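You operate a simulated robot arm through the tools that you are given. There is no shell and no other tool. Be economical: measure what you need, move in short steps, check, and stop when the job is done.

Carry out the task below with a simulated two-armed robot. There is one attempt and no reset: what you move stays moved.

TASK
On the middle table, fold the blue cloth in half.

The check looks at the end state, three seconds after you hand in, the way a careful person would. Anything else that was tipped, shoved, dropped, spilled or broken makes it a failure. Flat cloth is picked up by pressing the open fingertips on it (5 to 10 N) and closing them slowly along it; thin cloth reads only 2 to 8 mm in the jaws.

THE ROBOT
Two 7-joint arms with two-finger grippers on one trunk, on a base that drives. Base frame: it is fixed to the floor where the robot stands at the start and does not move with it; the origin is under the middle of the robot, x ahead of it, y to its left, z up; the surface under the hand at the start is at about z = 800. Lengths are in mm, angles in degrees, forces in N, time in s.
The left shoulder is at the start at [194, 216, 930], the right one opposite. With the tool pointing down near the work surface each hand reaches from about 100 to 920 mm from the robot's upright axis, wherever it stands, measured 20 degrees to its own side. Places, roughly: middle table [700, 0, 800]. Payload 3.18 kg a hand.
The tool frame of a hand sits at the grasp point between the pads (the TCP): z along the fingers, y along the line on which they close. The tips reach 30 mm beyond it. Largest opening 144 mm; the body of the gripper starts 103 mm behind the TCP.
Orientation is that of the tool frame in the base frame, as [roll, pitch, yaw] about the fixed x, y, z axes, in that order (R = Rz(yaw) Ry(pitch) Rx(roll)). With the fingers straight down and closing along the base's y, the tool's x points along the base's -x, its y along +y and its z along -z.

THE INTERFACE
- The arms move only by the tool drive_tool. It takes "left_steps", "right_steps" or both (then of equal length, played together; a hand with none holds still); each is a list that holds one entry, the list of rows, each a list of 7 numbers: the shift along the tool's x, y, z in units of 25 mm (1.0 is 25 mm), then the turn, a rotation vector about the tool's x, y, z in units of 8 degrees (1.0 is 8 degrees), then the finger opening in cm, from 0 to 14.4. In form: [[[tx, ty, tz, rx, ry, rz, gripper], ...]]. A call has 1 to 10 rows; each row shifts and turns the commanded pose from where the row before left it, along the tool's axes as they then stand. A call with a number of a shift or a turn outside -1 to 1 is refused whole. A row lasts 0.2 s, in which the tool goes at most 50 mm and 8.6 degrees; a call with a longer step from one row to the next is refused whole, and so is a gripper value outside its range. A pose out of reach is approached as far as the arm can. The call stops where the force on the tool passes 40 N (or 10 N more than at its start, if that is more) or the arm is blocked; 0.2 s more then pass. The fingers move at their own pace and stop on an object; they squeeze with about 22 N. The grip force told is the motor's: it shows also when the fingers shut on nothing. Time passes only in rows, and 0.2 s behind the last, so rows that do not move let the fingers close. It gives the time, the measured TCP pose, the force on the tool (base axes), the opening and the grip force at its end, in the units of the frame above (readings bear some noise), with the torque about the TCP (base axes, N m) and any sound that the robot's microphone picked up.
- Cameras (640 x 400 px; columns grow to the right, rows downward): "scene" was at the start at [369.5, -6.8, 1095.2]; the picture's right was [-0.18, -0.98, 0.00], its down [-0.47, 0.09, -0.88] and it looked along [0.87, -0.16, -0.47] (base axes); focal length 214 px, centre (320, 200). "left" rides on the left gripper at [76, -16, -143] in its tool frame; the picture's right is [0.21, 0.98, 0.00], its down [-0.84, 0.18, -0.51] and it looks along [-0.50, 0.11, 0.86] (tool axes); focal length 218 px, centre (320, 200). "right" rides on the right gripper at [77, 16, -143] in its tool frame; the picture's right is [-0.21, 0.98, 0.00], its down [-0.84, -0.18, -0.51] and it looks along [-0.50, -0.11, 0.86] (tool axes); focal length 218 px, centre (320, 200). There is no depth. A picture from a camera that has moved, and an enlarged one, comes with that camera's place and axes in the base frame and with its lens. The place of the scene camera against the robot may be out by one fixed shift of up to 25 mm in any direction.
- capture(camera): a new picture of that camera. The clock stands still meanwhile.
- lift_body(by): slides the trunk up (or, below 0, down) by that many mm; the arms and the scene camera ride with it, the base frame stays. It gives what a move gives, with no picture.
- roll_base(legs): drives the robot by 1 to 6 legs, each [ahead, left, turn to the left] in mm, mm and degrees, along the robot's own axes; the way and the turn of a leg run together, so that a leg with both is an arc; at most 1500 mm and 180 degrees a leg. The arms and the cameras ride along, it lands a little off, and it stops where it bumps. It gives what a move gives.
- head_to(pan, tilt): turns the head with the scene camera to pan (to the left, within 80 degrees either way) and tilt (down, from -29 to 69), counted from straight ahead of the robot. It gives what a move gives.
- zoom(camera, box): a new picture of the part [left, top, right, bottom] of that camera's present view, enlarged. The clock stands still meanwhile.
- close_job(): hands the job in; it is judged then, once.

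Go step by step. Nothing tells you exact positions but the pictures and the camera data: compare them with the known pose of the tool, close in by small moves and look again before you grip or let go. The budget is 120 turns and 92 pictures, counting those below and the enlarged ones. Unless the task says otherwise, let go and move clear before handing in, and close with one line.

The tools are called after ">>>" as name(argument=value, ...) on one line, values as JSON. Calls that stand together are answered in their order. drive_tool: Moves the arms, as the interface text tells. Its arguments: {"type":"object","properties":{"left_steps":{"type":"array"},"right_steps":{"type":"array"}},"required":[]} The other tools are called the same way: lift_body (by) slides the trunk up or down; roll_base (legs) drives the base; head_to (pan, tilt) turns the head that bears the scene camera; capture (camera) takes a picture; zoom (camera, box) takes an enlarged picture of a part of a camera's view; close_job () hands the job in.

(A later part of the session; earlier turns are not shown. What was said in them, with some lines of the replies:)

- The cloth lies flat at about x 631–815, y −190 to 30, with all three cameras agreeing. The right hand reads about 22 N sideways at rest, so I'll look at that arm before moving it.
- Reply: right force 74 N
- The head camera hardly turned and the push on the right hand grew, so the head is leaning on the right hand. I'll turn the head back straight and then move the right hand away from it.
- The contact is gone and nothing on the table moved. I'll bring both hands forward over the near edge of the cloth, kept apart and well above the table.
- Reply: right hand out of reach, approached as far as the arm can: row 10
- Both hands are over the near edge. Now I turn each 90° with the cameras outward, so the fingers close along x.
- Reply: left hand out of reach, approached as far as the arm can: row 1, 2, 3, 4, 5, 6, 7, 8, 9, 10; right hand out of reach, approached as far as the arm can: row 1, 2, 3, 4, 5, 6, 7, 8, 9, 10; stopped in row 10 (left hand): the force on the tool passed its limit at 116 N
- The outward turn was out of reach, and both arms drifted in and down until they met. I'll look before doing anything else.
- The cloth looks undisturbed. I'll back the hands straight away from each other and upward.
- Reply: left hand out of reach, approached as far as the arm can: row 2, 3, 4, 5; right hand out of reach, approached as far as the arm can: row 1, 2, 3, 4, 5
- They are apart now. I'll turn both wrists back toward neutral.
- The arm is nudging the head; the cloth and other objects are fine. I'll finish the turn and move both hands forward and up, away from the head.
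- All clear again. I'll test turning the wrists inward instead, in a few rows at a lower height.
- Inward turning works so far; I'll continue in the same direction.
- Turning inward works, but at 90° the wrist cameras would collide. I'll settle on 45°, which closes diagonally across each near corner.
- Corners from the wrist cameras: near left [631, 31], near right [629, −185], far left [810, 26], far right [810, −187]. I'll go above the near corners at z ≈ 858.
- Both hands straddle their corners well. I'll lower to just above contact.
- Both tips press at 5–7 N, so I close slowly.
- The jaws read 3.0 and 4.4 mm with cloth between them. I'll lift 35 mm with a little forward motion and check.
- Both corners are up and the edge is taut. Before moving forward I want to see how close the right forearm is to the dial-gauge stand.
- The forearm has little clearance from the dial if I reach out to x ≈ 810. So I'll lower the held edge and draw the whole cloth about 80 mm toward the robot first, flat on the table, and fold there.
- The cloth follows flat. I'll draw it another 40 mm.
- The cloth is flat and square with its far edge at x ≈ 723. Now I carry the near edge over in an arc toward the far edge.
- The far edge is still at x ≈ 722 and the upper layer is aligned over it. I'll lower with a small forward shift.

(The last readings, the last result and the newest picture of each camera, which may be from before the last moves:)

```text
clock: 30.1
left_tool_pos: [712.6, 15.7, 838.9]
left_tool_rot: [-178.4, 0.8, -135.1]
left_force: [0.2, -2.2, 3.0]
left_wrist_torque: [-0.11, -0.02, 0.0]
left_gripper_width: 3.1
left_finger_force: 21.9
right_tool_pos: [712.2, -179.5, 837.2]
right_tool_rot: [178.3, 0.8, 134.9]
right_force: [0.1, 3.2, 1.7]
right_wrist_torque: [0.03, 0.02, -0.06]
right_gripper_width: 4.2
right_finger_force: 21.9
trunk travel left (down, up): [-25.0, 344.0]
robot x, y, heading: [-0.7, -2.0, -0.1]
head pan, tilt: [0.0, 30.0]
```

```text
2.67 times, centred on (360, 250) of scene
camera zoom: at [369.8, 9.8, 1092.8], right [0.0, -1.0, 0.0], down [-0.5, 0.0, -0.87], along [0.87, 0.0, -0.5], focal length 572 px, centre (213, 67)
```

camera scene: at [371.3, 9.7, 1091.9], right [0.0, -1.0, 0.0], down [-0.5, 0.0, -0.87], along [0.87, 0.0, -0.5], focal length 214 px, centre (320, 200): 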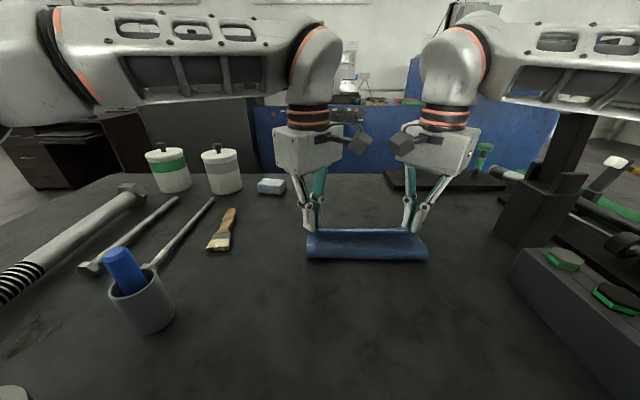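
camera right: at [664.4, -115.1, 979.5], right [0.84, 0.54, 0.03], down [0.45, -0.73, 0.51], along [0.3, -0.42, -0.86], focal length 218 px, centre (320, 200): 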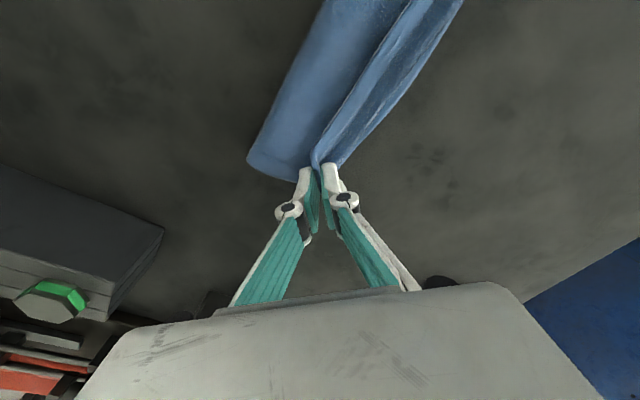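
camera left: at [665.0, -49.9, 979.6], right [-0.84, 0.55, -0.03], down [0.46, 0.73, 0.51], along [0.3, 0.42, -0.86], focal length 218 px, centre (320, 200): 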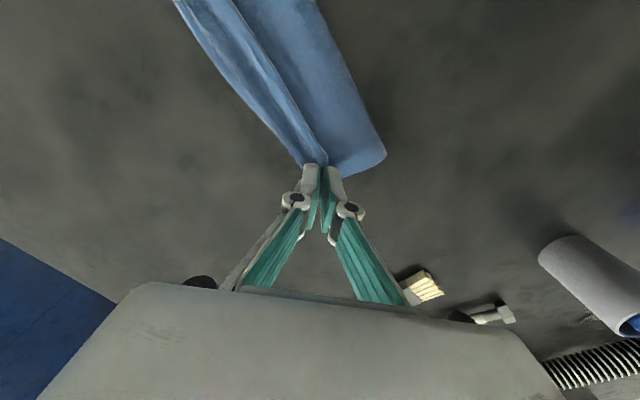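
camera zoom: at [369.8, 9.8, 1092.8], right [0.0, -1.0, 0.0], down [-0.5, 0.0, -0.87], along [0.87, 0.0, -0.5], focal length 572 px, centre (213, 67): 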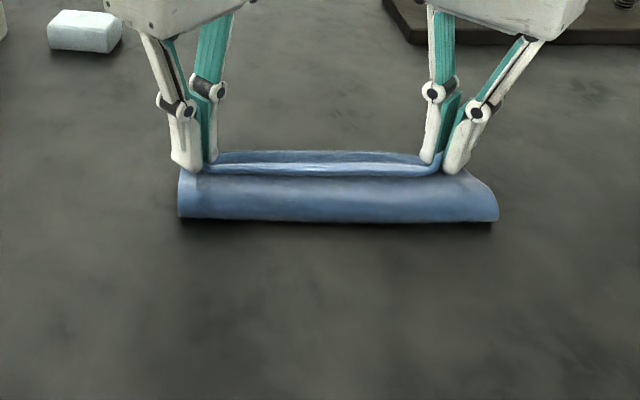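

The held edge is still about 20 mm short of the far edge. I'll rise slightly, go forward 18 mm and lower again.

>>> drive_tool(left_steps=[[[0, 0, -0.3, 0, 0, 0, 0], [-0.17, -0.17, 0, 0, 0, 0, 0], [-0.17, -0.17, 0, 0, 0, 0, 0], [-0.17, -0.17, 0, 0, 0, 0, 0], [0, 0, 0.28, 0, 0, 0, 0], [0, 0, 0, 0, 0, 0, 0]]], right_steps=[[[0, 0, -0.3, 0, 0, 0, 0], [-0.17, 0.17, 0, 0, 0, 0, 0], [-0.17, 0.17, 0, 0, 0, 0, 0], [-0.17, 0.17, 0, 0, 0, 0, 0], [0, 0, 0.28, 0, 0, 0, 0], [0, 0, 0, 0, 0, 0, 0]]])

>>> capture(camera="left")

>>> capture(camera="right")

>>> zoom(camera="scene", box=[240, 180, 480, 320])

```text
clock: 31.6
left_tool_pos: [730.7, 14.2, 839.0]
left_tool_rot: [-178.6, 0.6, -135.1]
left_force: [0.0, -1.1, 0.2]
left_wrist_torque: [-0.07, 0.01, 0.0]
left_gripper_width: 3.3
left_finger_force: 22.3
right_tool_pos: [731.0, -179.7, 838.4]
right_tool_rot: [178.4, 0.9, 134.9]
right_force: [1.2, 2.3, 0.4]
right_wrist_torque: [0.02, 0.04, -0.01]
right_gripper_width: 4.4
right_finger_force: 21.6
trunk travel left (down, up): [-25.0, 344.0]
robot x, y, heading: [1.8, -4.9, -0.0]
head pan, tilt: [0.0, 30.0]
```

```text
61 pictures are left
camera left: at [682.9, -50.0, 979.8], right [-0.84, 0.55, -0.03], down [0.46, 0.73, 0.51], along [0.3, 0.42, -0.86], focal length 218 px, centre (320, 200)
```

left: 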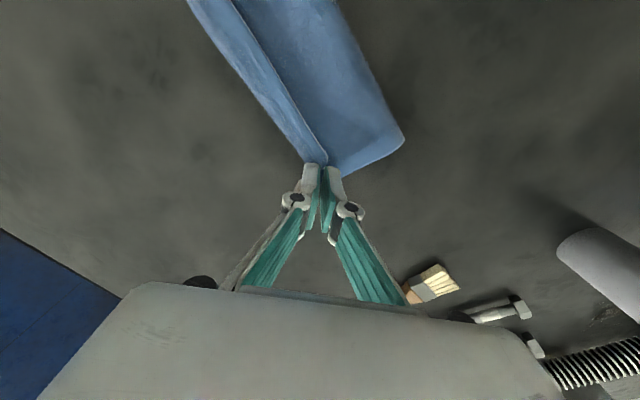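

```text
60 pictures are left
camera right: at [682.8, -114.6, 979.6], right [0.84, 0.54, 0.03], down [0.45, -0.73, 0.51], along [0.3, -0.42, -0.86], focal length 218 px, centre (320, 200)
```

right: 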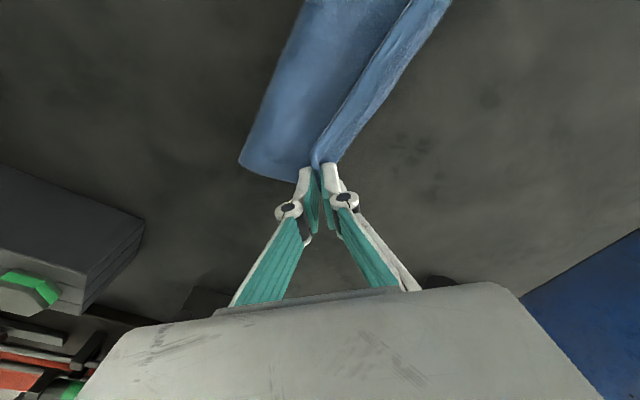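

```text
2.67 times, centred on (360, 250) of scene
camera zoom: at [370.2, 9.8, 1092.6], right [0.0, -1.0, 0.0], down [-0.5, 0.0, -0.87], along [0.87, 0.0, -0.5], focal length 572 px, centre (213, 67)
```

zoom: 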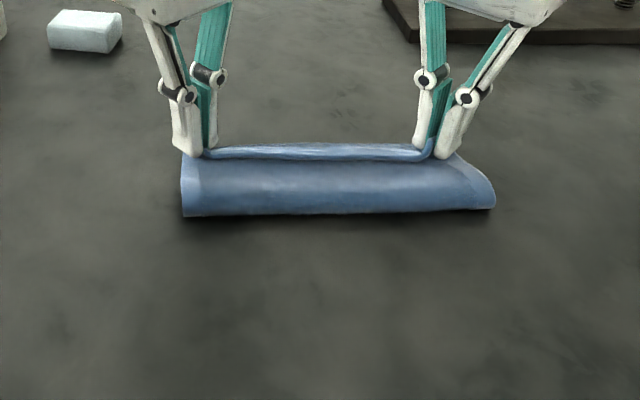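

The bottom layer moved along a little, and about 15 mm of gap remains. I'll lift higher, shift 15 mm forward and set down again.

>>> drive_tool(left_steps=[[[0, 0, -0.5, 0, 0, 0, 0], [0, 0, -0.4, 0, 0, 0, 0], [-0.22, -0.22, 0, 0, 0, 0, 0], [-0.22, -0.22, 0, 0, 0, 0, 0], [-0.05, -0.05, 0.3, 0, 0, 0, 0], [0, 0, 0.3, 0, 0, 0, 0], [0, 0, 0.26, 0, 0, 0, 0], [0, 0, 0, 0, 0, 0, 0]]], right_steps=[[[0, 0, -0.5, 0, 0, 0, 0], [0, 0, -0.4, 0, 0, 0, 0], [-0.22, 0.22, 0, 0, 0, 0, 0], [-0.22, 0.22, 0, 0, 0, 0, 0], [-0.05, 0.05, 0.3, 0, 0, 0, 0], [0, 0, 0.3, 0, 0, 0, 0], [0, 0, 0.26, 0, 0, 0, 0], [0, 0, 0, 0, 0, 0, 0]]])

>>> capture(camera="left")

>>> zoom(camera="scene", box=[240, 180, 480, 320])

```text
clock: 33.4
left_tool_pos: [747.6, 15.7, 839.7]
left_tool_rot: [-178.5, 0.7, -135.2]
left_force: [0.4, -1.5, 0.3]
left_wrist_torque: [-0.04, 0.0, -0.01]
left_gripper_width: 3.0
left_finger_force: 22.4
right_tool_pos: [748.1, -179.6, 840.4]
right_tool_rot: [178.5, 0.9, 134.9]
right_force: [-0.5, 1.7, -0.2]
right_wrist_torque: [-0.03, 0.02, -0.03]
right_gripper_width: 4.1
right_finger_force: 22.2
trunk travel left (down, up): [-25.0, 344.0]
robot x, y, heading: [1.4, -1.5, 0.0]
head pan, tilt: [0.0, 30.0]
```

```text
58 pictures are left
camera left: at [699.9, -49.6, 981.1], right [-0.84, 0.55, -0.03], down [0.46, 0.73, 0.51], along [0.3, 0.42, -0.86], focal length 218 px, centre (320, 200)
```

left: 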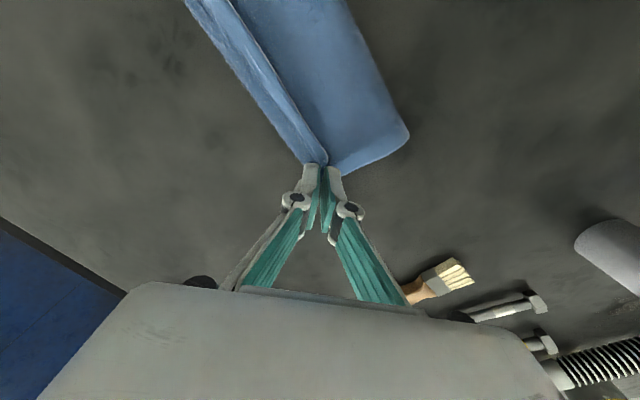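

```text
2.67 times, centred on (360, 250) of scene
camera zoom: at [370.2, 9.8, 1092.6], right [0.0, -1.0, 0.0], down [-0.5, 0.0, -0.87], along [0.87, 0.0, -0.5], focal length 572 px, centre (213, 67)
```

zoom: 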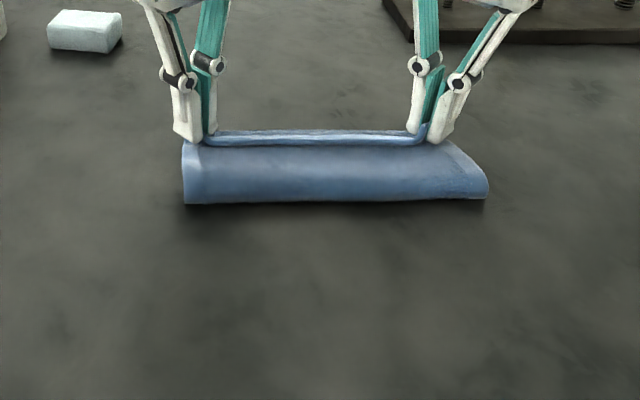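

The bottom layer follows, so the strip beyond the fingers may be the upper hem itself. I'll look closely.

>>> zoom(camera="left", box=[170, 0, 430, 190])

>>> zoom(camera="right", box=[220, 0, 480, 190])

>>> zoom(camera="scene", box=[290, 210, 440, 270])

```text
2.11 times, centred on (300, 95) of left
camera zoom: at [699.9, -49.6, 981.1], right [-0.84, 0.55, -0.03], down [0.46, 0.73, 0.51], along [0.3, 0.42, -0.86], focal length 460 px, centre (362, 421)
```

zoom: 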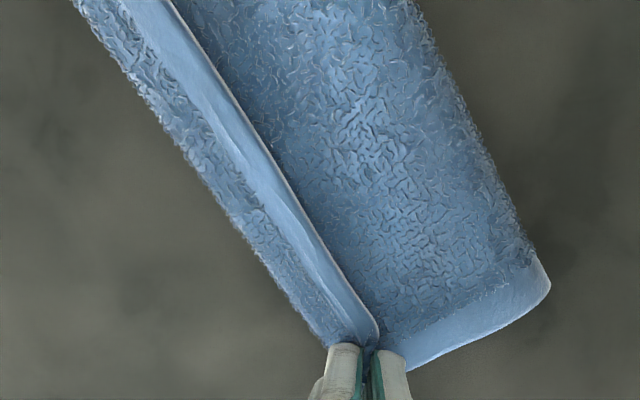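

```text
2.11 times, centred on (350, 95) of right
camera zoom: at [700.1, -114.6, 981.1], right [0.84, 0.54, 0.03], down [0.45, -0.73, 0.51], along [0.3, -0.42, -0.86], focal length 460 px, centre (257, 421)
```

zoom: 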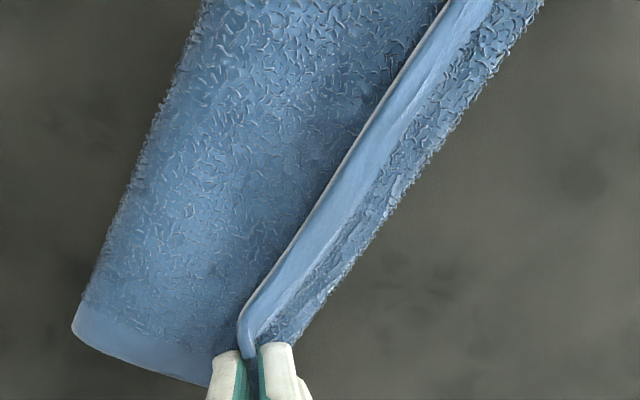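

```text
4.27 times, centred on (365, 240) of scene
camera zoom: at [370.2, 9.8, 1092.6], right [0.0, -1.0, 0.0], down [-0.5, 0.0, -0.87], along [0.87, 0.0, -0.5], focal length 915 px, centre (128, 29)
```

zoom: 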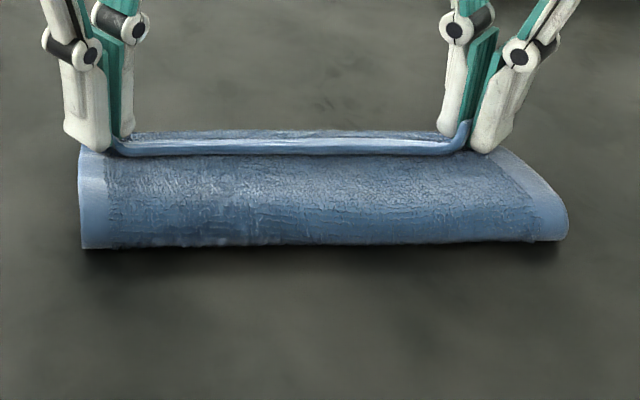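

The close view shows the upper edge's hem is turned back toward the robot along the line between the grips, while the fold itself is sound. I'll open a little and rise so the hem can relax, then look.

>>> drive_tool(left_steps=[[[0, 0, 0.1, 0, 0, 0, 0.5], [0, 0, 0, 0, 0, 0, 1.0], [0, 0, 0, 0, 0, 0, 1.4], [0, 0, -0.3, 0, 0, 0, 1.6], [0, 0, -0.6, 0, 0, 0, 1.6], [0, 0, -0.9, 0, 0, 0, 1.6], [0, 0, -0.9, 0, 0, 0, 1.6]]], right_steps=[[[0, 0, 0.1, 0, 0, 0, 0.5], [0, 0, 0, 0, 0, 0, 1.0], [0, 0, 0, 0, 0, 0, 1.4], [0, 0, -0.3, 0, 0, 0, 1.6], [0, 0, -0.6, 0, 0, 0, 1.6], [0, 0, -0.9, 0, 0, 0, 1.6], [0, 0, -0.9, 0, 0, 0, 1.6]]])

>>> zoom(camera="left", box=[170, 0, 430, 190])

>>> zoom(camera="right", box=[220, 0, 480, 190])

>>> zoom(camera="scene", box=[290, 200, 440, 270])

```text
clock: 35.0
left_tool_pos: [745.3, 16.1, 905.9]
left_tool_rot: [-178.4, 0.6, -135.1]
left_force: [0.5, 0.3, 0.7]
left_wrist_torque: [0.01, -0.01, -0.02]
left_gripper_width: 15.9
left_finger_force: 0.1
right_tool_pos: [744.1, -181.1, 906.9]
right_tool_rot: [178.4, 0.8, 134.9]
right_force: [-0.4, 0.2, 0.0]
right_wrist_torque: [0.03, -0.04, -0.01]
right_gripper_width: 16.0
right_finger_force: 0.0
trunk travel left (down, up): [-25.0, 344.0]
robot x, y, heading: [-0.3, 0.7, -0.2]
head pan, tilt: [0.0, 30.0]
```

```text
2.11 times, centred on (300, 95) of left
camera zoom: at [697.6, -49.2, 1047.5], right [-0.84, 0.55, -0.03], down [0.46, 0.73, 0.51], along [0.3, 0.42, -0.86], focal length 460 px, centre (362, 421)
```

zoom: 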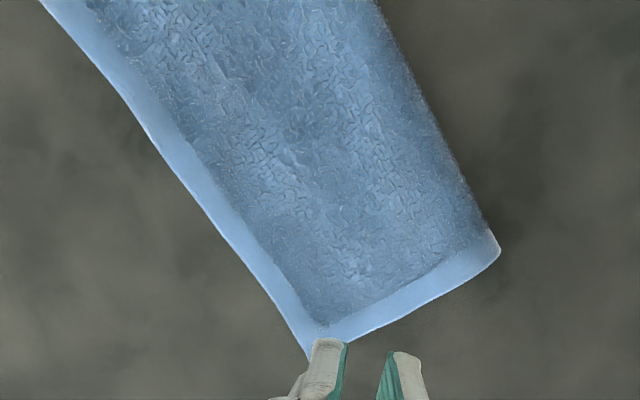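

```text
2.11 times, centred on (350, 95) of right
camera zoom: at [697.0, -115.3, 1047.9], right [0.84, 0.54, 0.03], down [0.45, -0.73, 0.51], along [0.3, -0.42, -0.86], focal length 460 px, centre (257, 421)
```

zoom: 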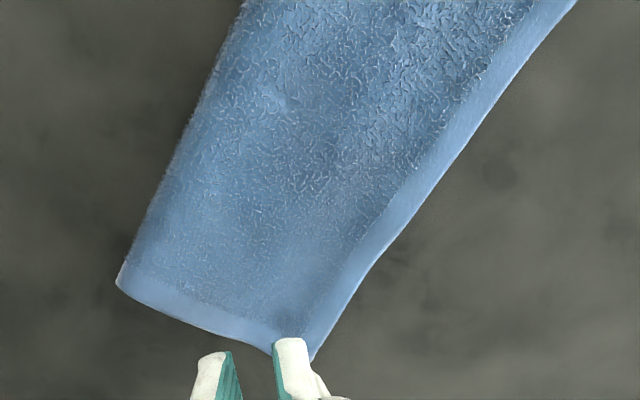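

```text
4.27 times, centred on (365, 235) of scene
camera zoom: at [369.5, 9.9, 1093.0], right [0.0, -1.0, 0.0], down [-0.5, 0.0, -0.87], along [0.87, 0.0, -0.5], focal length 915 px, centre (128, 51)
```

zoom: 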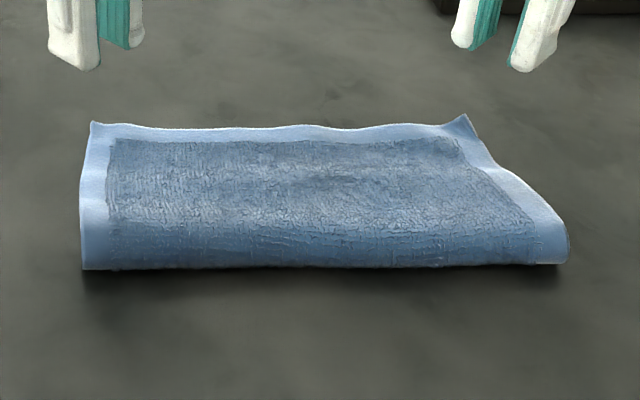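

The hem sprang flat. Measuring crease (≈670) and top edge (≈780) against the 182 mm length, the upper layer overhangs the lower edge (≈726) by about 50 mm. I'll regrip the overhanging single layer near its two corners and bring it back, first checking clearance.

>>> drive_tool(left_steps=[[[-0.17, -0.25, 0, 0, 0, 0, 4.4], [-0.16, -0.25, 0.6, 0, 0, 0, 4.4], [0, 0, 0.6, 0, 0, 0, 4.4]]], right_steps=[[[-0.3, 0.16, 0, 0, 0, 0, 4.4], [-0.29, 0.15, 0.6, 0, 0, 0, 4.4], [0, 0, 0.6, 0, 0, 0, 4.4]]])

>>> capture(camera="scene")

>>> capture(camera="left")

>>> capture(camera="right")

```text
clock: 35.8
left_tool_pos: [760.5, 11.5, 875.1]
left_tool_rot: [-178.5, 0.6, -135.1]
left_force: [0.0, 0.4, -0.4]
left_wrist_torque: [0.0, 0.02, 0.0]
left_gripper_width: 44.2
left_finger_force: 0.1
right_tool_pos: [762.6, -185.1, 874.8]
right_tool_rot: [178.6, 0.7, 134.9]
right_force: [-0.3, 0.2, 0.3]
right_wrist_torque: [0.0, -0.02, 0.0]
right_gripper_width: 44.1
right_finger_force: 0.1
trunk travel left (down, up): [-25.0, 344.0]
robot x, y, heading: [3.8, 1.1, 0.2]
head pan, tilt: [0.0, 30.0]
```

```text
50 pictures are left
camera scene: at [370.7, 9.8, 1092.3], right [0.0, -1.0, 0.0], down [-0.5, 0.0, -0.87], along [0.87, 0.0, -0.5], focal length 214 px, centre (320, 200)
```

scene: 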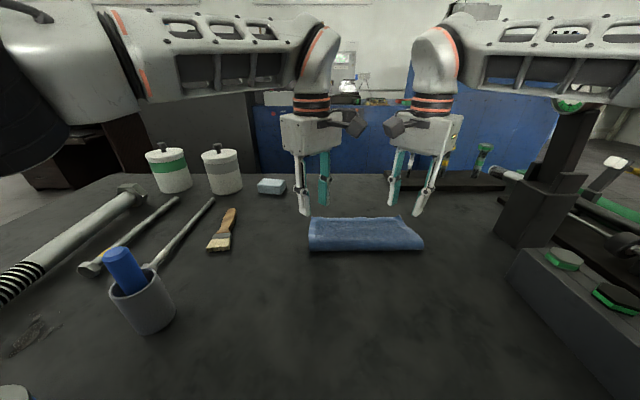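

```text
49 pictures are left
camera left: at [714.0, -52.5, 1016.0], right [-0.84, 0.55, -0.03], down [0.46, 0.73, 0.51], along [0.3, 0.42, -0.86], focal length 218 px, centre (320, 200)
```

left: 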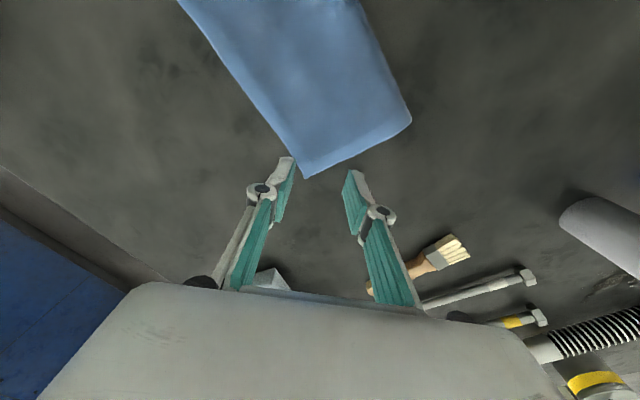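

```text
48 pictures are left
camera right: at [715.3, -120.6, 1015.8], right [0.84, 0.54, 0.03], down [0.45, -0.73, 0.51], along [0.3, -0.42, -0.86], focal length 218 px, centre (320, 200)
```

right: 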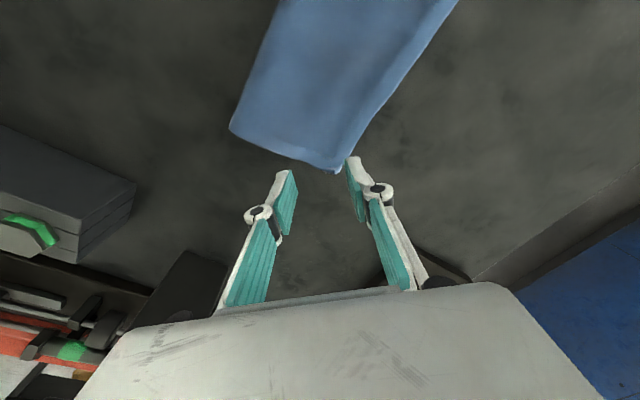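

Upper corners are at [787, 20] and [785, −188], and the fingers straddle each side edge over single-layer cloth. Lowering to contact.

>>> drive_tool(left_steps=[[[0, 0, 0.6, 0, 0, 0, 4.4], [0, 0, 0.6, 0, 0, 0, 4.4], [0, 0, 0.44, 0, 0, 0, 4.4], [0, 0, 0.08, 0, 0, 0, 4.4]]], right_steps=[[[0, 0, 0.6, 0, 0, 0, 4.4], [0, 0, 0.6, 0, 0, 0, 4.4], [0, 0, 0.44, 0, 0, 0, 4.4], [0, 0, 0.08, 0, 0, 0, 4.4]]])

```text
clock: 36.8
left_tool_pos: [761.6, 12.4, 833.7]
left_tool_rot: [-178.5, 0.7, -135.0]
left_force: [-0.4, 0.0, 2.7]
left_wrist_torque: [0.03, 0.05, -0.03]
left_gripper_width: 44.1
left_finger_force: 0.0
right_tool_pos: [763.9, -184.9, 832.3]
right_tool_rot: [178.3, 0.9, 134.9]
right_force: [-0.7, -0.2, 4.0]
right_wrist_torque: [-0.06, 0.06, 0.01]
right_gripper_width: 44.3
right_finger_force: 0.4
trunk travel left (down, up): [-25.0, 344.0]
robot x, y, heading: [-1.0, -0.5, 0.3]
head pan, tilt: [0.0, 30.0]
```

>>> drive_tool(left_steps=[[[0, 0, 0.07, 0, 0, 0, 4.4], [0, 0, 0, 0, 0, 0, 4.4]]], right_steps=[[[0, 0, 0.04, 0, 0, 0, 4.4], [0, 0, 0, 0, 0, 0, 4.4]]])

>>> zoom(camera="left", box=[170, 60, 430, 250])

>>> zoom(camera="right", box=[220, 60, 480, 250])

```text
clock: 37.4
left_tool_pos: [762.1, 11.6, 833.7]
left_tool_rot: [-178.4, 0.7, -135.1]
left_force: [-0.9, 0.7, 9.5]
left_wrist_torque: [0.13, 0.25, -0.01]
left_gripper_width: 43.8
left_finger_force: 0.4
right_tool_pos: [762.6, -183.9, 832.7]
right_tool_rot: [178.4, 1.0, 134.9]
right_force: [1.0, -1.4, 5.1]
right_wrist_torque: [-0.07, 0.06, 0.03]
right_gripper_width: 43.6
right_finger_force: 0.1
trunk travel left (down, up): [-25.0, 344.0]
robot x, y, heading: [5.1, -0.5, 0.1]
head pan, tilt: [0.0, 30.0]
```

```text
2.11 times, centred on (300, 155) of left
camera zoom: at [714.5, -52.8, 973.9], right [-0.84, 0.55, -0.03], down [0.46, 0.73, 0.51], along [0.3, 0.42, -0.86], focal length 460 px, centre (362, 295)
```

zoom: 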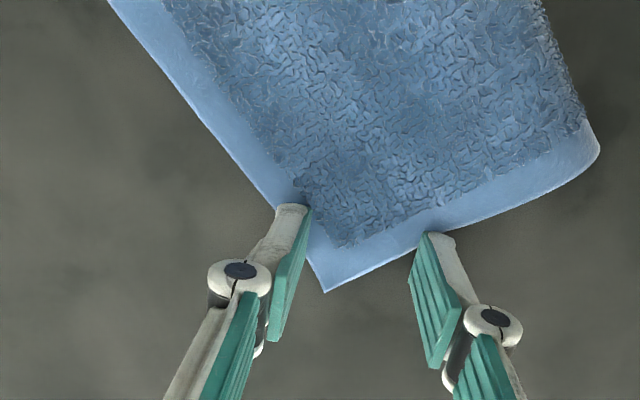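

```text
2.11 times, centred on (350, 155) of right
camera zoom: at [715.4, -119.8, 974.2], right [0.84, 0.54, 0.03], down [0.45, -0.73, 0.51], along [0.3, -0.42, -0.86], focal length 460 px, centre (257, 295)
```

zoom: 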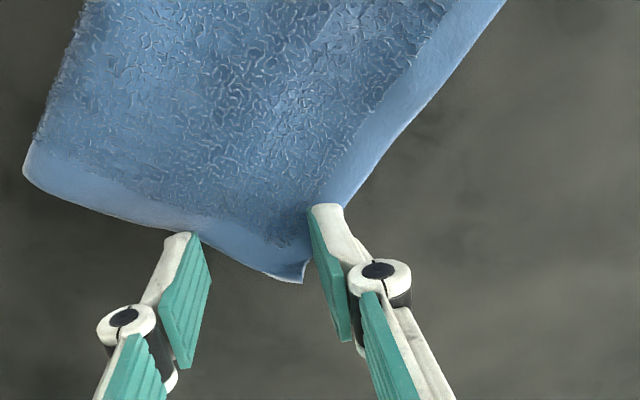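

The fingertips only half cover the cloth, so I'll shift both inward 6 mm and press again.

>>> drive_tool(left_steps=[[[0, 0, -0.25, 0, 0, 0, 4.4], [0.24, 0, 0, 0, 0, 0, 4.4], [0, 0, 0.22, 0, 0, 0, 4.4], [0, 0, 0, 0, 0, 0, 4.4]]], right_steps=[[[0, 0, -0.25, 0, 0, 0, 4.4], [0.24, 0, 0, 0, 0, 0, 4.4], [0, 0, 0.26, 0, 0, 0, 4.4], [0, 0, 0, 0, 0, 0, 4.4]]])

```text
clock: 38.4
left_tool_pos: [759.0, 7.5, 833.2]
left_tool_rot: [-178.4, 0.7, -135.1]
left_force: [0.6, 0.7, 6.4]
left_wrist_torque: [0.07, 0.11, -0.02]
left_gripper_width: 43.7
left_finger_force: 0.0
right_tool_pos: [759.6, -179.0, 832.7]
right_tool_rot: [178.3, 0.9, 134.9]
right_force: [0.9, -1.9, 7.9]
right_wrist_torque: [-0.06, 0.13, 0.01]
right_gripper_width: 43.9
right_finger_force: 0.3
trunk travel left (down, up): [-25.0, 344.0]
robot x, y, heading: [0.1, 2.5, -0.2]
head pan, tilt: [0.0, 30.0]
```

>>> drive_tool(left_steps=[[[0, 0, 0, 0, 0, 0, 4.0], [0, 0, 0, 0, 0, 0, 3.5], [0, 0, 0, 0, 0, 0, 3.0], [0, 0, 0, 0, 0, 0, 2.5], [0, 0, 0, 0, 0, 0, 2.0], [0, 0, 0, 0, 0, 0, 1.6], [0, 0, 0, 0, 0, 0, 1.2], [0, 0, 0, 0, 0, 0, 0.8], [0, 0, 0, 0, 0, 0, 0.4], [0, 0, 0, 0, 0, 0, 0]]], right_steps=[[[0, 0, 0, 0, 0, 0, 4.0], [0, 0, 0, 0, 0, 0, 3.5], [0, 0, 0, 0, 0, 0, 3.0], [0, 0, 0, 0, 0, 0, 2.5], [0, 0, 0, 0, 0, 0, 2.0], [0, 0, 0, 0, 0, 0, 1.6], [0, 0, 0, 0, 0, 0, 1.2], [0, 0, 0, 0, 0, 0, 0.8], [0, 0, 0, 0, 0, 0, 0.4], [0, 0, 0, 0, 0, 0, 0]]])

>>> zoom(camera="left", box=[170, 60, 430, 250])

>>> zoom(camera="right", box=[220, 60, 480, 250])

```text
clock: 40.5
left_tool_pos: [757.5, 7.8, 832.0]
left_tool_rot: [-178.5, 0.5, -135.2]
left_force: [-0.3, -2.4, 2.3]
left_wrist_torque: [-0.1, 0.0, -0.03]
left_gripper_width: 4.3
left_finger_force: 22.3
right_tool_pos: [759.1, -179.6, 831.5]
right_tool_rot: [178.4, 0.7, 134.8]
right_force: [-0.9, 2.5, 3.7]
right_wrist_torque: [0.04, 0.02, 0.06]
right_gripper_width: 4.4
right_finger_force: 21.8
trunk travel left (down, up): [-25.0, 344.0]
robot x, y, heading: [-6.9, -1.2, 0.1]
head pan, tilt: [0.0, 30.0]
```

```text
2.11 times, centred on (300, 155) of left
camera zoom: at [710.5, -57.3, 972.4], right [-0.84, 0.55, -0.03], down [0.46, 0.73, 0.51], along [0.3, 0.42, -0.86], focal length 460 px, centre (362, 295)
```

zoom: 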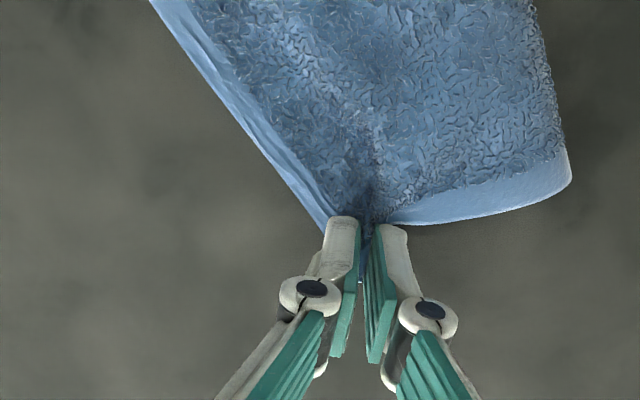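

```text
2.11 times, centred on (350, 155) of right
camera zoom: at [711.7, -115.1, 971.9], right [0.84, 0.54, 0.03], down [0.45, -0.73, 0.51], along [0.3, -0.42, -0.86], focal length 460 px, centre (257, 295)
```

zoom: 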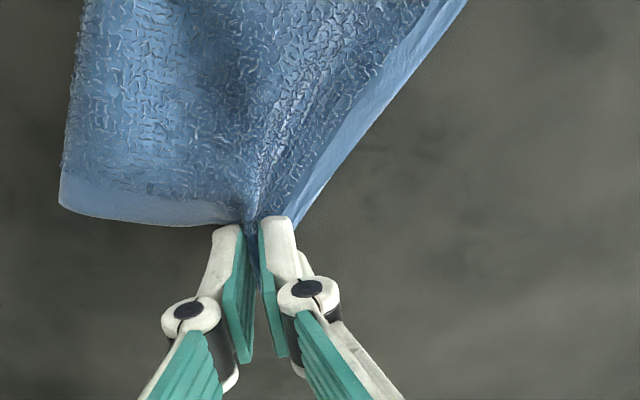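

Both corners are gripped (about 4.3 mm each). I'll lift 27 mm, draw them back 58 mm and lower.

>>> drive_tool(left_steps=[[[0, 0, -0.5, 0, 0, 0, 0], [0, 0, -0.58, 0, 0, 0, 0], [0.305, 0.351, 0, 0, 0, 0, 0], [0.305, 0.351, 0, 0, 0, 0, 0], [0.305, 0.351, 0, 0, 0, 0, 0], [0.305, 0.351, 0, 0, 0, 0, 0], [0.305, 0.351, 0, 0, 0, 0, 0], [0, 0, 0, 0, 0, 0, 0]]], right_steps=[[[0, 0, -0.5, 0, 0, 0, 0], [0, 0, -0.58, 0, 0, 0, 0], [0.317, -0.339, 0, 0, 0, 0, 0], [0.317, -0.339, 0, 0, 0, 0, 0], [0.317, -0.339, 0, 0, 0, 0, 0], [0.317, -0.339, 0, 0, 0, 0, 0], [0.317, -0.339, 0, 0, 0, 0, 0], [0, 0, 0, 0, 0, 0, 0]]])

>>> capture(camera="left")

>>> zoom(camera="scene", box=[240, 180, 480, 320])

```text
clock: 42.4
left_tool_pos: [699.5, 11.6, 856.9]
left_tool_rot: [-178.5, 0.7, -135.2]
left_force: [0.5, -9.9, -0.3]
left_wrist_torque: [-0.29, 0.01, -0.03]
left_gripper_width: 4.4
left_finger_force: 22.0
right_tool_pos: [700.9, -182.0, 856.3]
right_tool_rot: [178.4, 0.6, 135.0]
right_force: [-0.1, 8.6, 0.2]
right_wrist_torque: [0.28, 0.02, -0.01]
right_gripper_width: 4.5
right_finger_force: 22.6
trunk travel left (down, up): [-25.0, 344.0]
robot x, y, heading: [0.8, 2.4, 0.1]
head pan, tilt: [0.0, 30.0]
```

```text
43 pictures are left
camera left: at [652.0, -52.8, 997.7], right [-0.84, 0.55, -0.03], down [0.46, 0.73, 0.51], along [0.3, 0.42, -0.86], focal length 218 px, centre (320, 200)
```

left: 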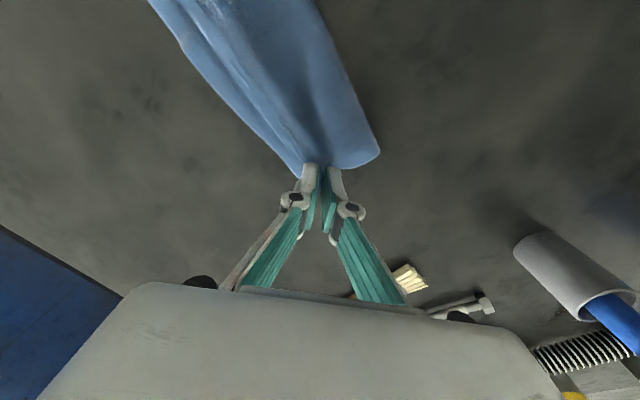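

```text
2.67 times, centred on (360, 250) of scene
camera zoom: at [370.6, 9.8, 1092.3], right [0.0, -1.0, 0.0], down [-0.5, 0.0, -0.87], along [0.87, 0.0, -0.5], focal length 572 px, centre (213, 67)
```

zoom: 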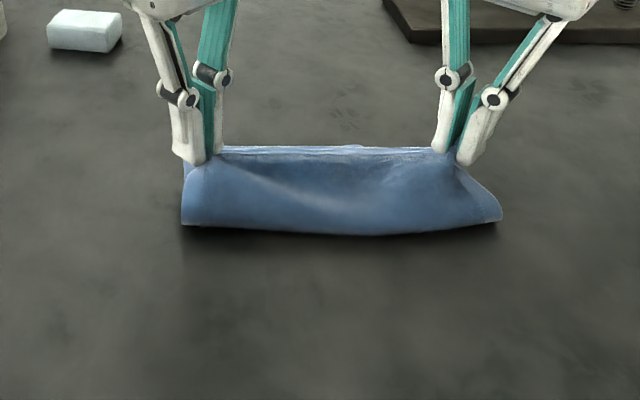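

The crease is now near x ≈ 646. I'll ease the sideways tension, lower, release and rise.

>>> drive_tool(left_steps=[[[0.06, -0.06, 0.2, 0, 0, 0, 0], [0.06, -0.06, 0.25, 0, 0, 0, 0], [0, 0, 0.25, 0, 0, 0, 0], [0, 0, 0, 0, 0, 0, 0.5], [0, 0, 0, 0, 0, 0, 1.0], [0, 0, 0, 0, 0, 0, 1.5], [0, 0, -0.3, 0, 0, 0, 1.5], [0, 0, -0.6, 0, 0, 0, 1.5], [0, 0, -0.9, 0, 0, 0, 1.5], [0, 0, -0.9, 0, 0, 0, 1.5]]], right_steps=[[[0.05, 0.05, 0.2, 0, 0, 0, 0], [0.05, 0.05, 0.25, 0, 0, 0, 0], [0, 0, 0.25, 0, 0, 0, 0], [0, 0, 0, 0, 0, 0, 0.5], [0, 0, 0, 0, 0, 0, 1.0], [0, 0, 0, 0, 0, 0, 1.5], [0, 0, -0.3, 0, 0, 0, 1.5], [0, 0, -0.6, 0, 0, 0, 1.5], [0, 0, -0.9, 0, 0, 0, 1.5], [0, 0, -0.9, 0, 0, 0, 1.5]]])

>>> capture(camera="left")

>>> capture(camera="right")

>>> zoom(camera="scene", box=[270, 200, 450, 290])

```text
clock: 44.5
left_tool_pos: [697.9, 7.4, 908.8]
left_tool_rot: [-178.4, 0.6, -135.2]
left_force: [-0.2, 0.2, -0.2]
left_wrist_torque: [0.02, -0.05, 0.0]
left_gripper_width: 15.2
left_finger_force: 0.0
right_tool_pos: [699.5, -178.3, 907.7]
right_tool_rot: [178.3, 0.7, 134.9]
right_force: [-0.3, 0.1, -0.7]
right_wrist_torque: [0.03, -0.01, -0.05]
right_gripper_width: 15.0
right_finger_force: 0.0
trunk travel left (down, up): [-25.0, 344.0]
robot x, y, heading: [-2.2, -2.0, 0.1]
head pan, tilt: [0.0, 30.0]
```

```text
41 pictures are left
camera left: at [649.6, -56.6, 1049.9], right [-0.84, 0.55, -0.03], down [0.46, 0.73, 0.51], along [0.3, 0.42, -0.86], focal length 218 px, centre (320, 200)
```

left: 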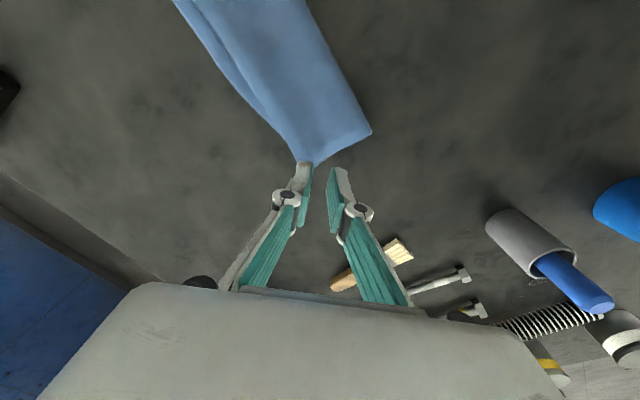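

```text
40 pictures are left
camera right: at [651.2, -114.4, 1048.6], right [0.84, 0.54, 0.03], down [0.45, -0.73, 0.51], along [0.3, -0.42, -0.86], focal length 218 px, centre (320, 200)
```

right: 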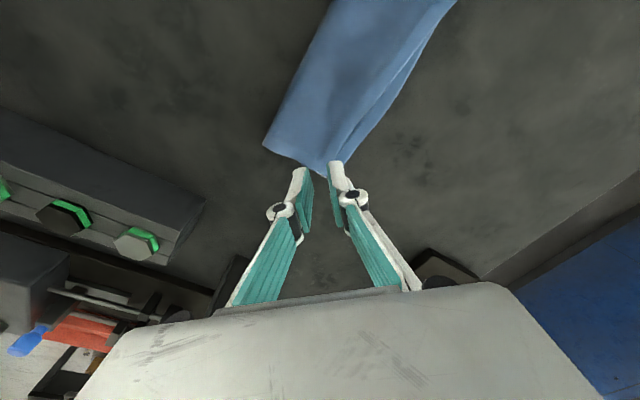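

```text
3.56 times, centred on (360, 245) of scene
camera zoom: at [369.5, 9.8, 1093.0], right [0.0, -1.0, 0.0], down [-0.5, 0.0, -0.87], along [0.87, 0.0, -0.5], focal length 763 px, centre (178, 40)
```

zoom: 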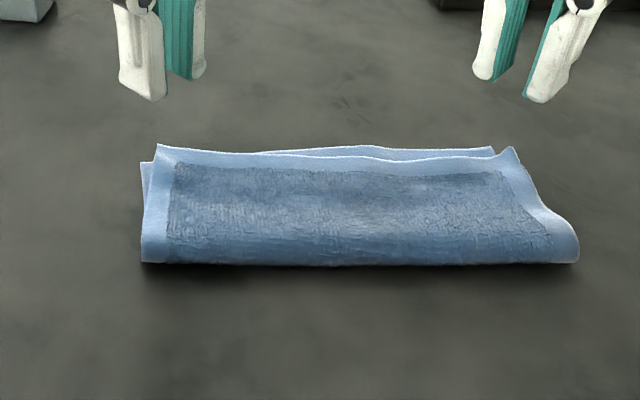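

The two edges now nearly coincide and the fold looks good. I'll move the hands clear up and away, then inspect the settled cloth.

>>> drive_tool(left_steps=[[[-0.5, 0.5, -0.3, 0, 0, 0, 2], [-0.5, 0.5, -0.3, 0, 0, 0, 2], [-0.3, 0.8, 0, 0, 0, 0, 2], [-0.1, 0.8, 0, 0, 0, 0, 2], [0.3, 0.8, 0, 0, 0, 0, 2], [0.5, 0.8, 0, 0, 0, 0, 2]]], right_steps=[[[0.3, -0.3, -0.3, 0, 0, 0, 2], [0.5, -0.5, -0.3, 0, 0, 0, 2], [0.5, -0.5, 0, 0, 0, 0, 2], [0.5, -0.5, 0, 0, 0, 0, 2], [0.5, -0.5, 0, 0, 0, 0, 2], [0.3, -0.5, 0, 0, 0, 0, 2]]])

>>> capture(camera="left")

>>> capture(camera="right")

>>> capture(camera="scene")

```text
clock: 46.0
left_tool_pos: [634.1, 95.5, 919.4]
left_tool_rot: [-178.4, 0.7, -135.1]
left_force: [-1.2, -1.1, 0.2]
left_wrist_torque: [0.0, 0.02, -0.02]
left_gripper_width: 20.0
left_finger_force: 0.1
right_tool_pos: [601.8, -183.5, 919.2]
right_tool_rot: [178.4, 0.8, 134.9]
right_force: [-0.4, 0.8, -0.2]
right_wrist_torque: [-0.02, -0.05, 0.01]
right_gripper_width: 19.9
right_finger_force: 0.1
trunk travel left (down, up): [-25.0, 344.0]
robot x, y, heading: [0.4, 1.2, 0.1]
head pan, tilt: [0.0, 30.0]
```

```text
38 pictures are left
camera left: at [586.6, 29.3, 1060.8], right [-0.84, 0.55, -0.03], down [0.46, 0.73, 0.51], along [0.3, 0.42, -0.86], focal length 218 px, centre (320, 200)
```

left: 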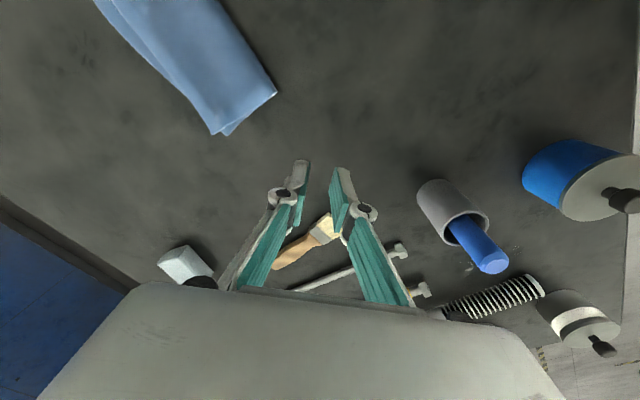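

```text
37 pictures are left
camera right: at [555.7, -118.6, 1060.1], right [0.84, 0.54, 0.03], down [0.45, -0.73, 0.51], along [0.3, -0.42, -0.86], focal length 218 px, centre (320, 200)
```

right: 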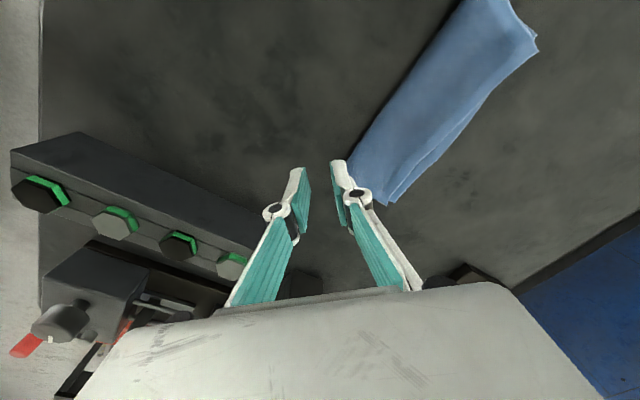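

```text
36 pictures are left
camera scene: at [370.0, 9.8, 1092.7], right [0.0, -1.0, 0.0], down [-0.5, 0.0, -0.87], along [0.87, 0.0, -0.5], focal length 214 px, centre (320, 200)
```

scene: 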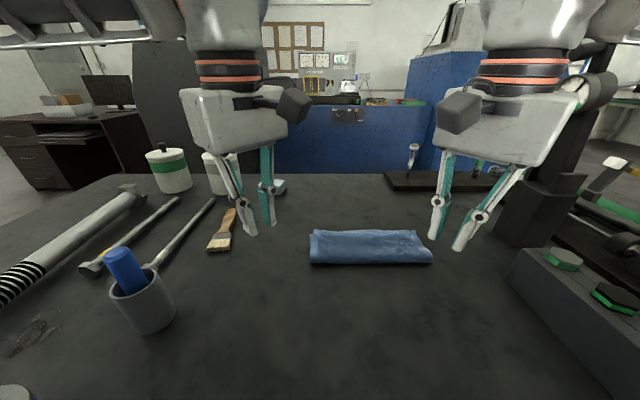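

>>> zoom(camera="scene", box=[290, 215, 450, 275])

>>> zoom(camera="left", box=[80, 0, 300, 150])

>>> zoom(camera="right", box=[330, 0, 560, 210])

```text
4.00 times, centred on (370, 245) of scene
camera zoom: at [370.0, 9.8, 1092.7], right [0.0, -1.0, 0.0], down [-0.5, 0.0, -0.87], along [0.87, 0.0, -0.5], focal length 858 px, centre (120, 20)
```

zoom: 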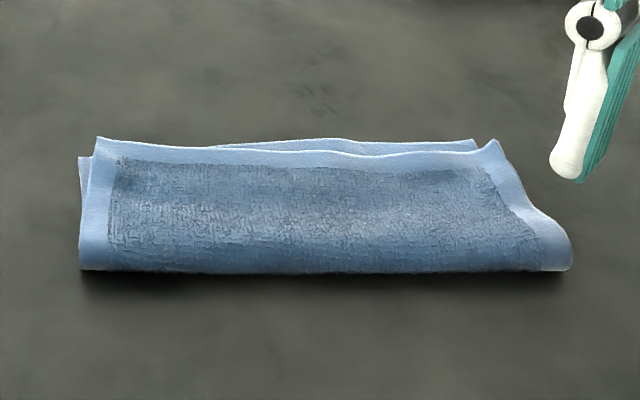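

```text
2.67 times, centred on (190, 75) of left
camera zoom: at [586.6, 29.3, 1060.8], right [-0.84, 0.55, -0.03], down [0.46, 0.73, 0.51], along [0.3, 0.42, -0.86], focal length 582 px, centre (667, 533)
```

zoom: 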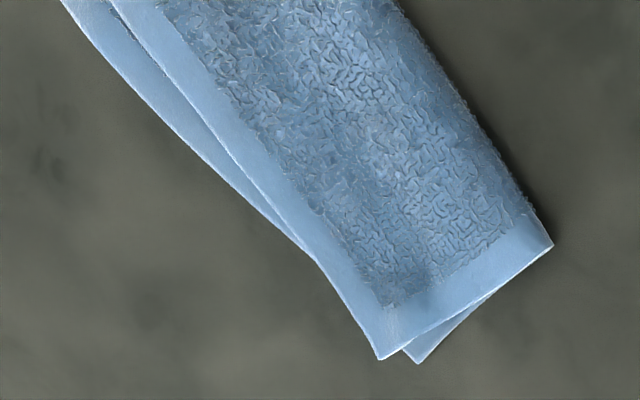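

```text
1.90 times, centred on (445, 105) of right
camera zoom: at [555.7, -118.6, 1060.1], right [0.84, 0.54, 0.03], down [0.45, -0.73, 0.51], along [0.3, -0.42, -0.86], focal length 416 px, centre (82, 381)
```

zoom: 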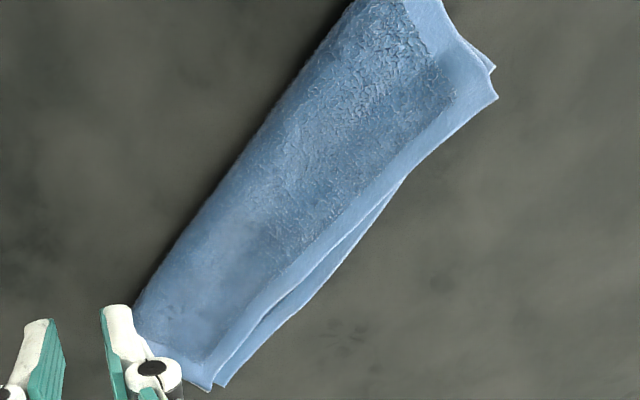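

The cloth is folded in half: the edges match to within about 10 mm and all corners lie together. Both hands are open and clear, and nothing else on the table has moved, so I hand in.

>>> close_job()

```text
The job is handed in.
```

The blue cloth is folded in half on the middle table, with its edges matching to about 10 mm. It now lies about 85 mm nearer the robot, because I drew it back to keep the right arm clear of the dial-gauge stand. Early on the two hands bumped each other during a wrist turn. The pictures show nothing else on the table was moved.
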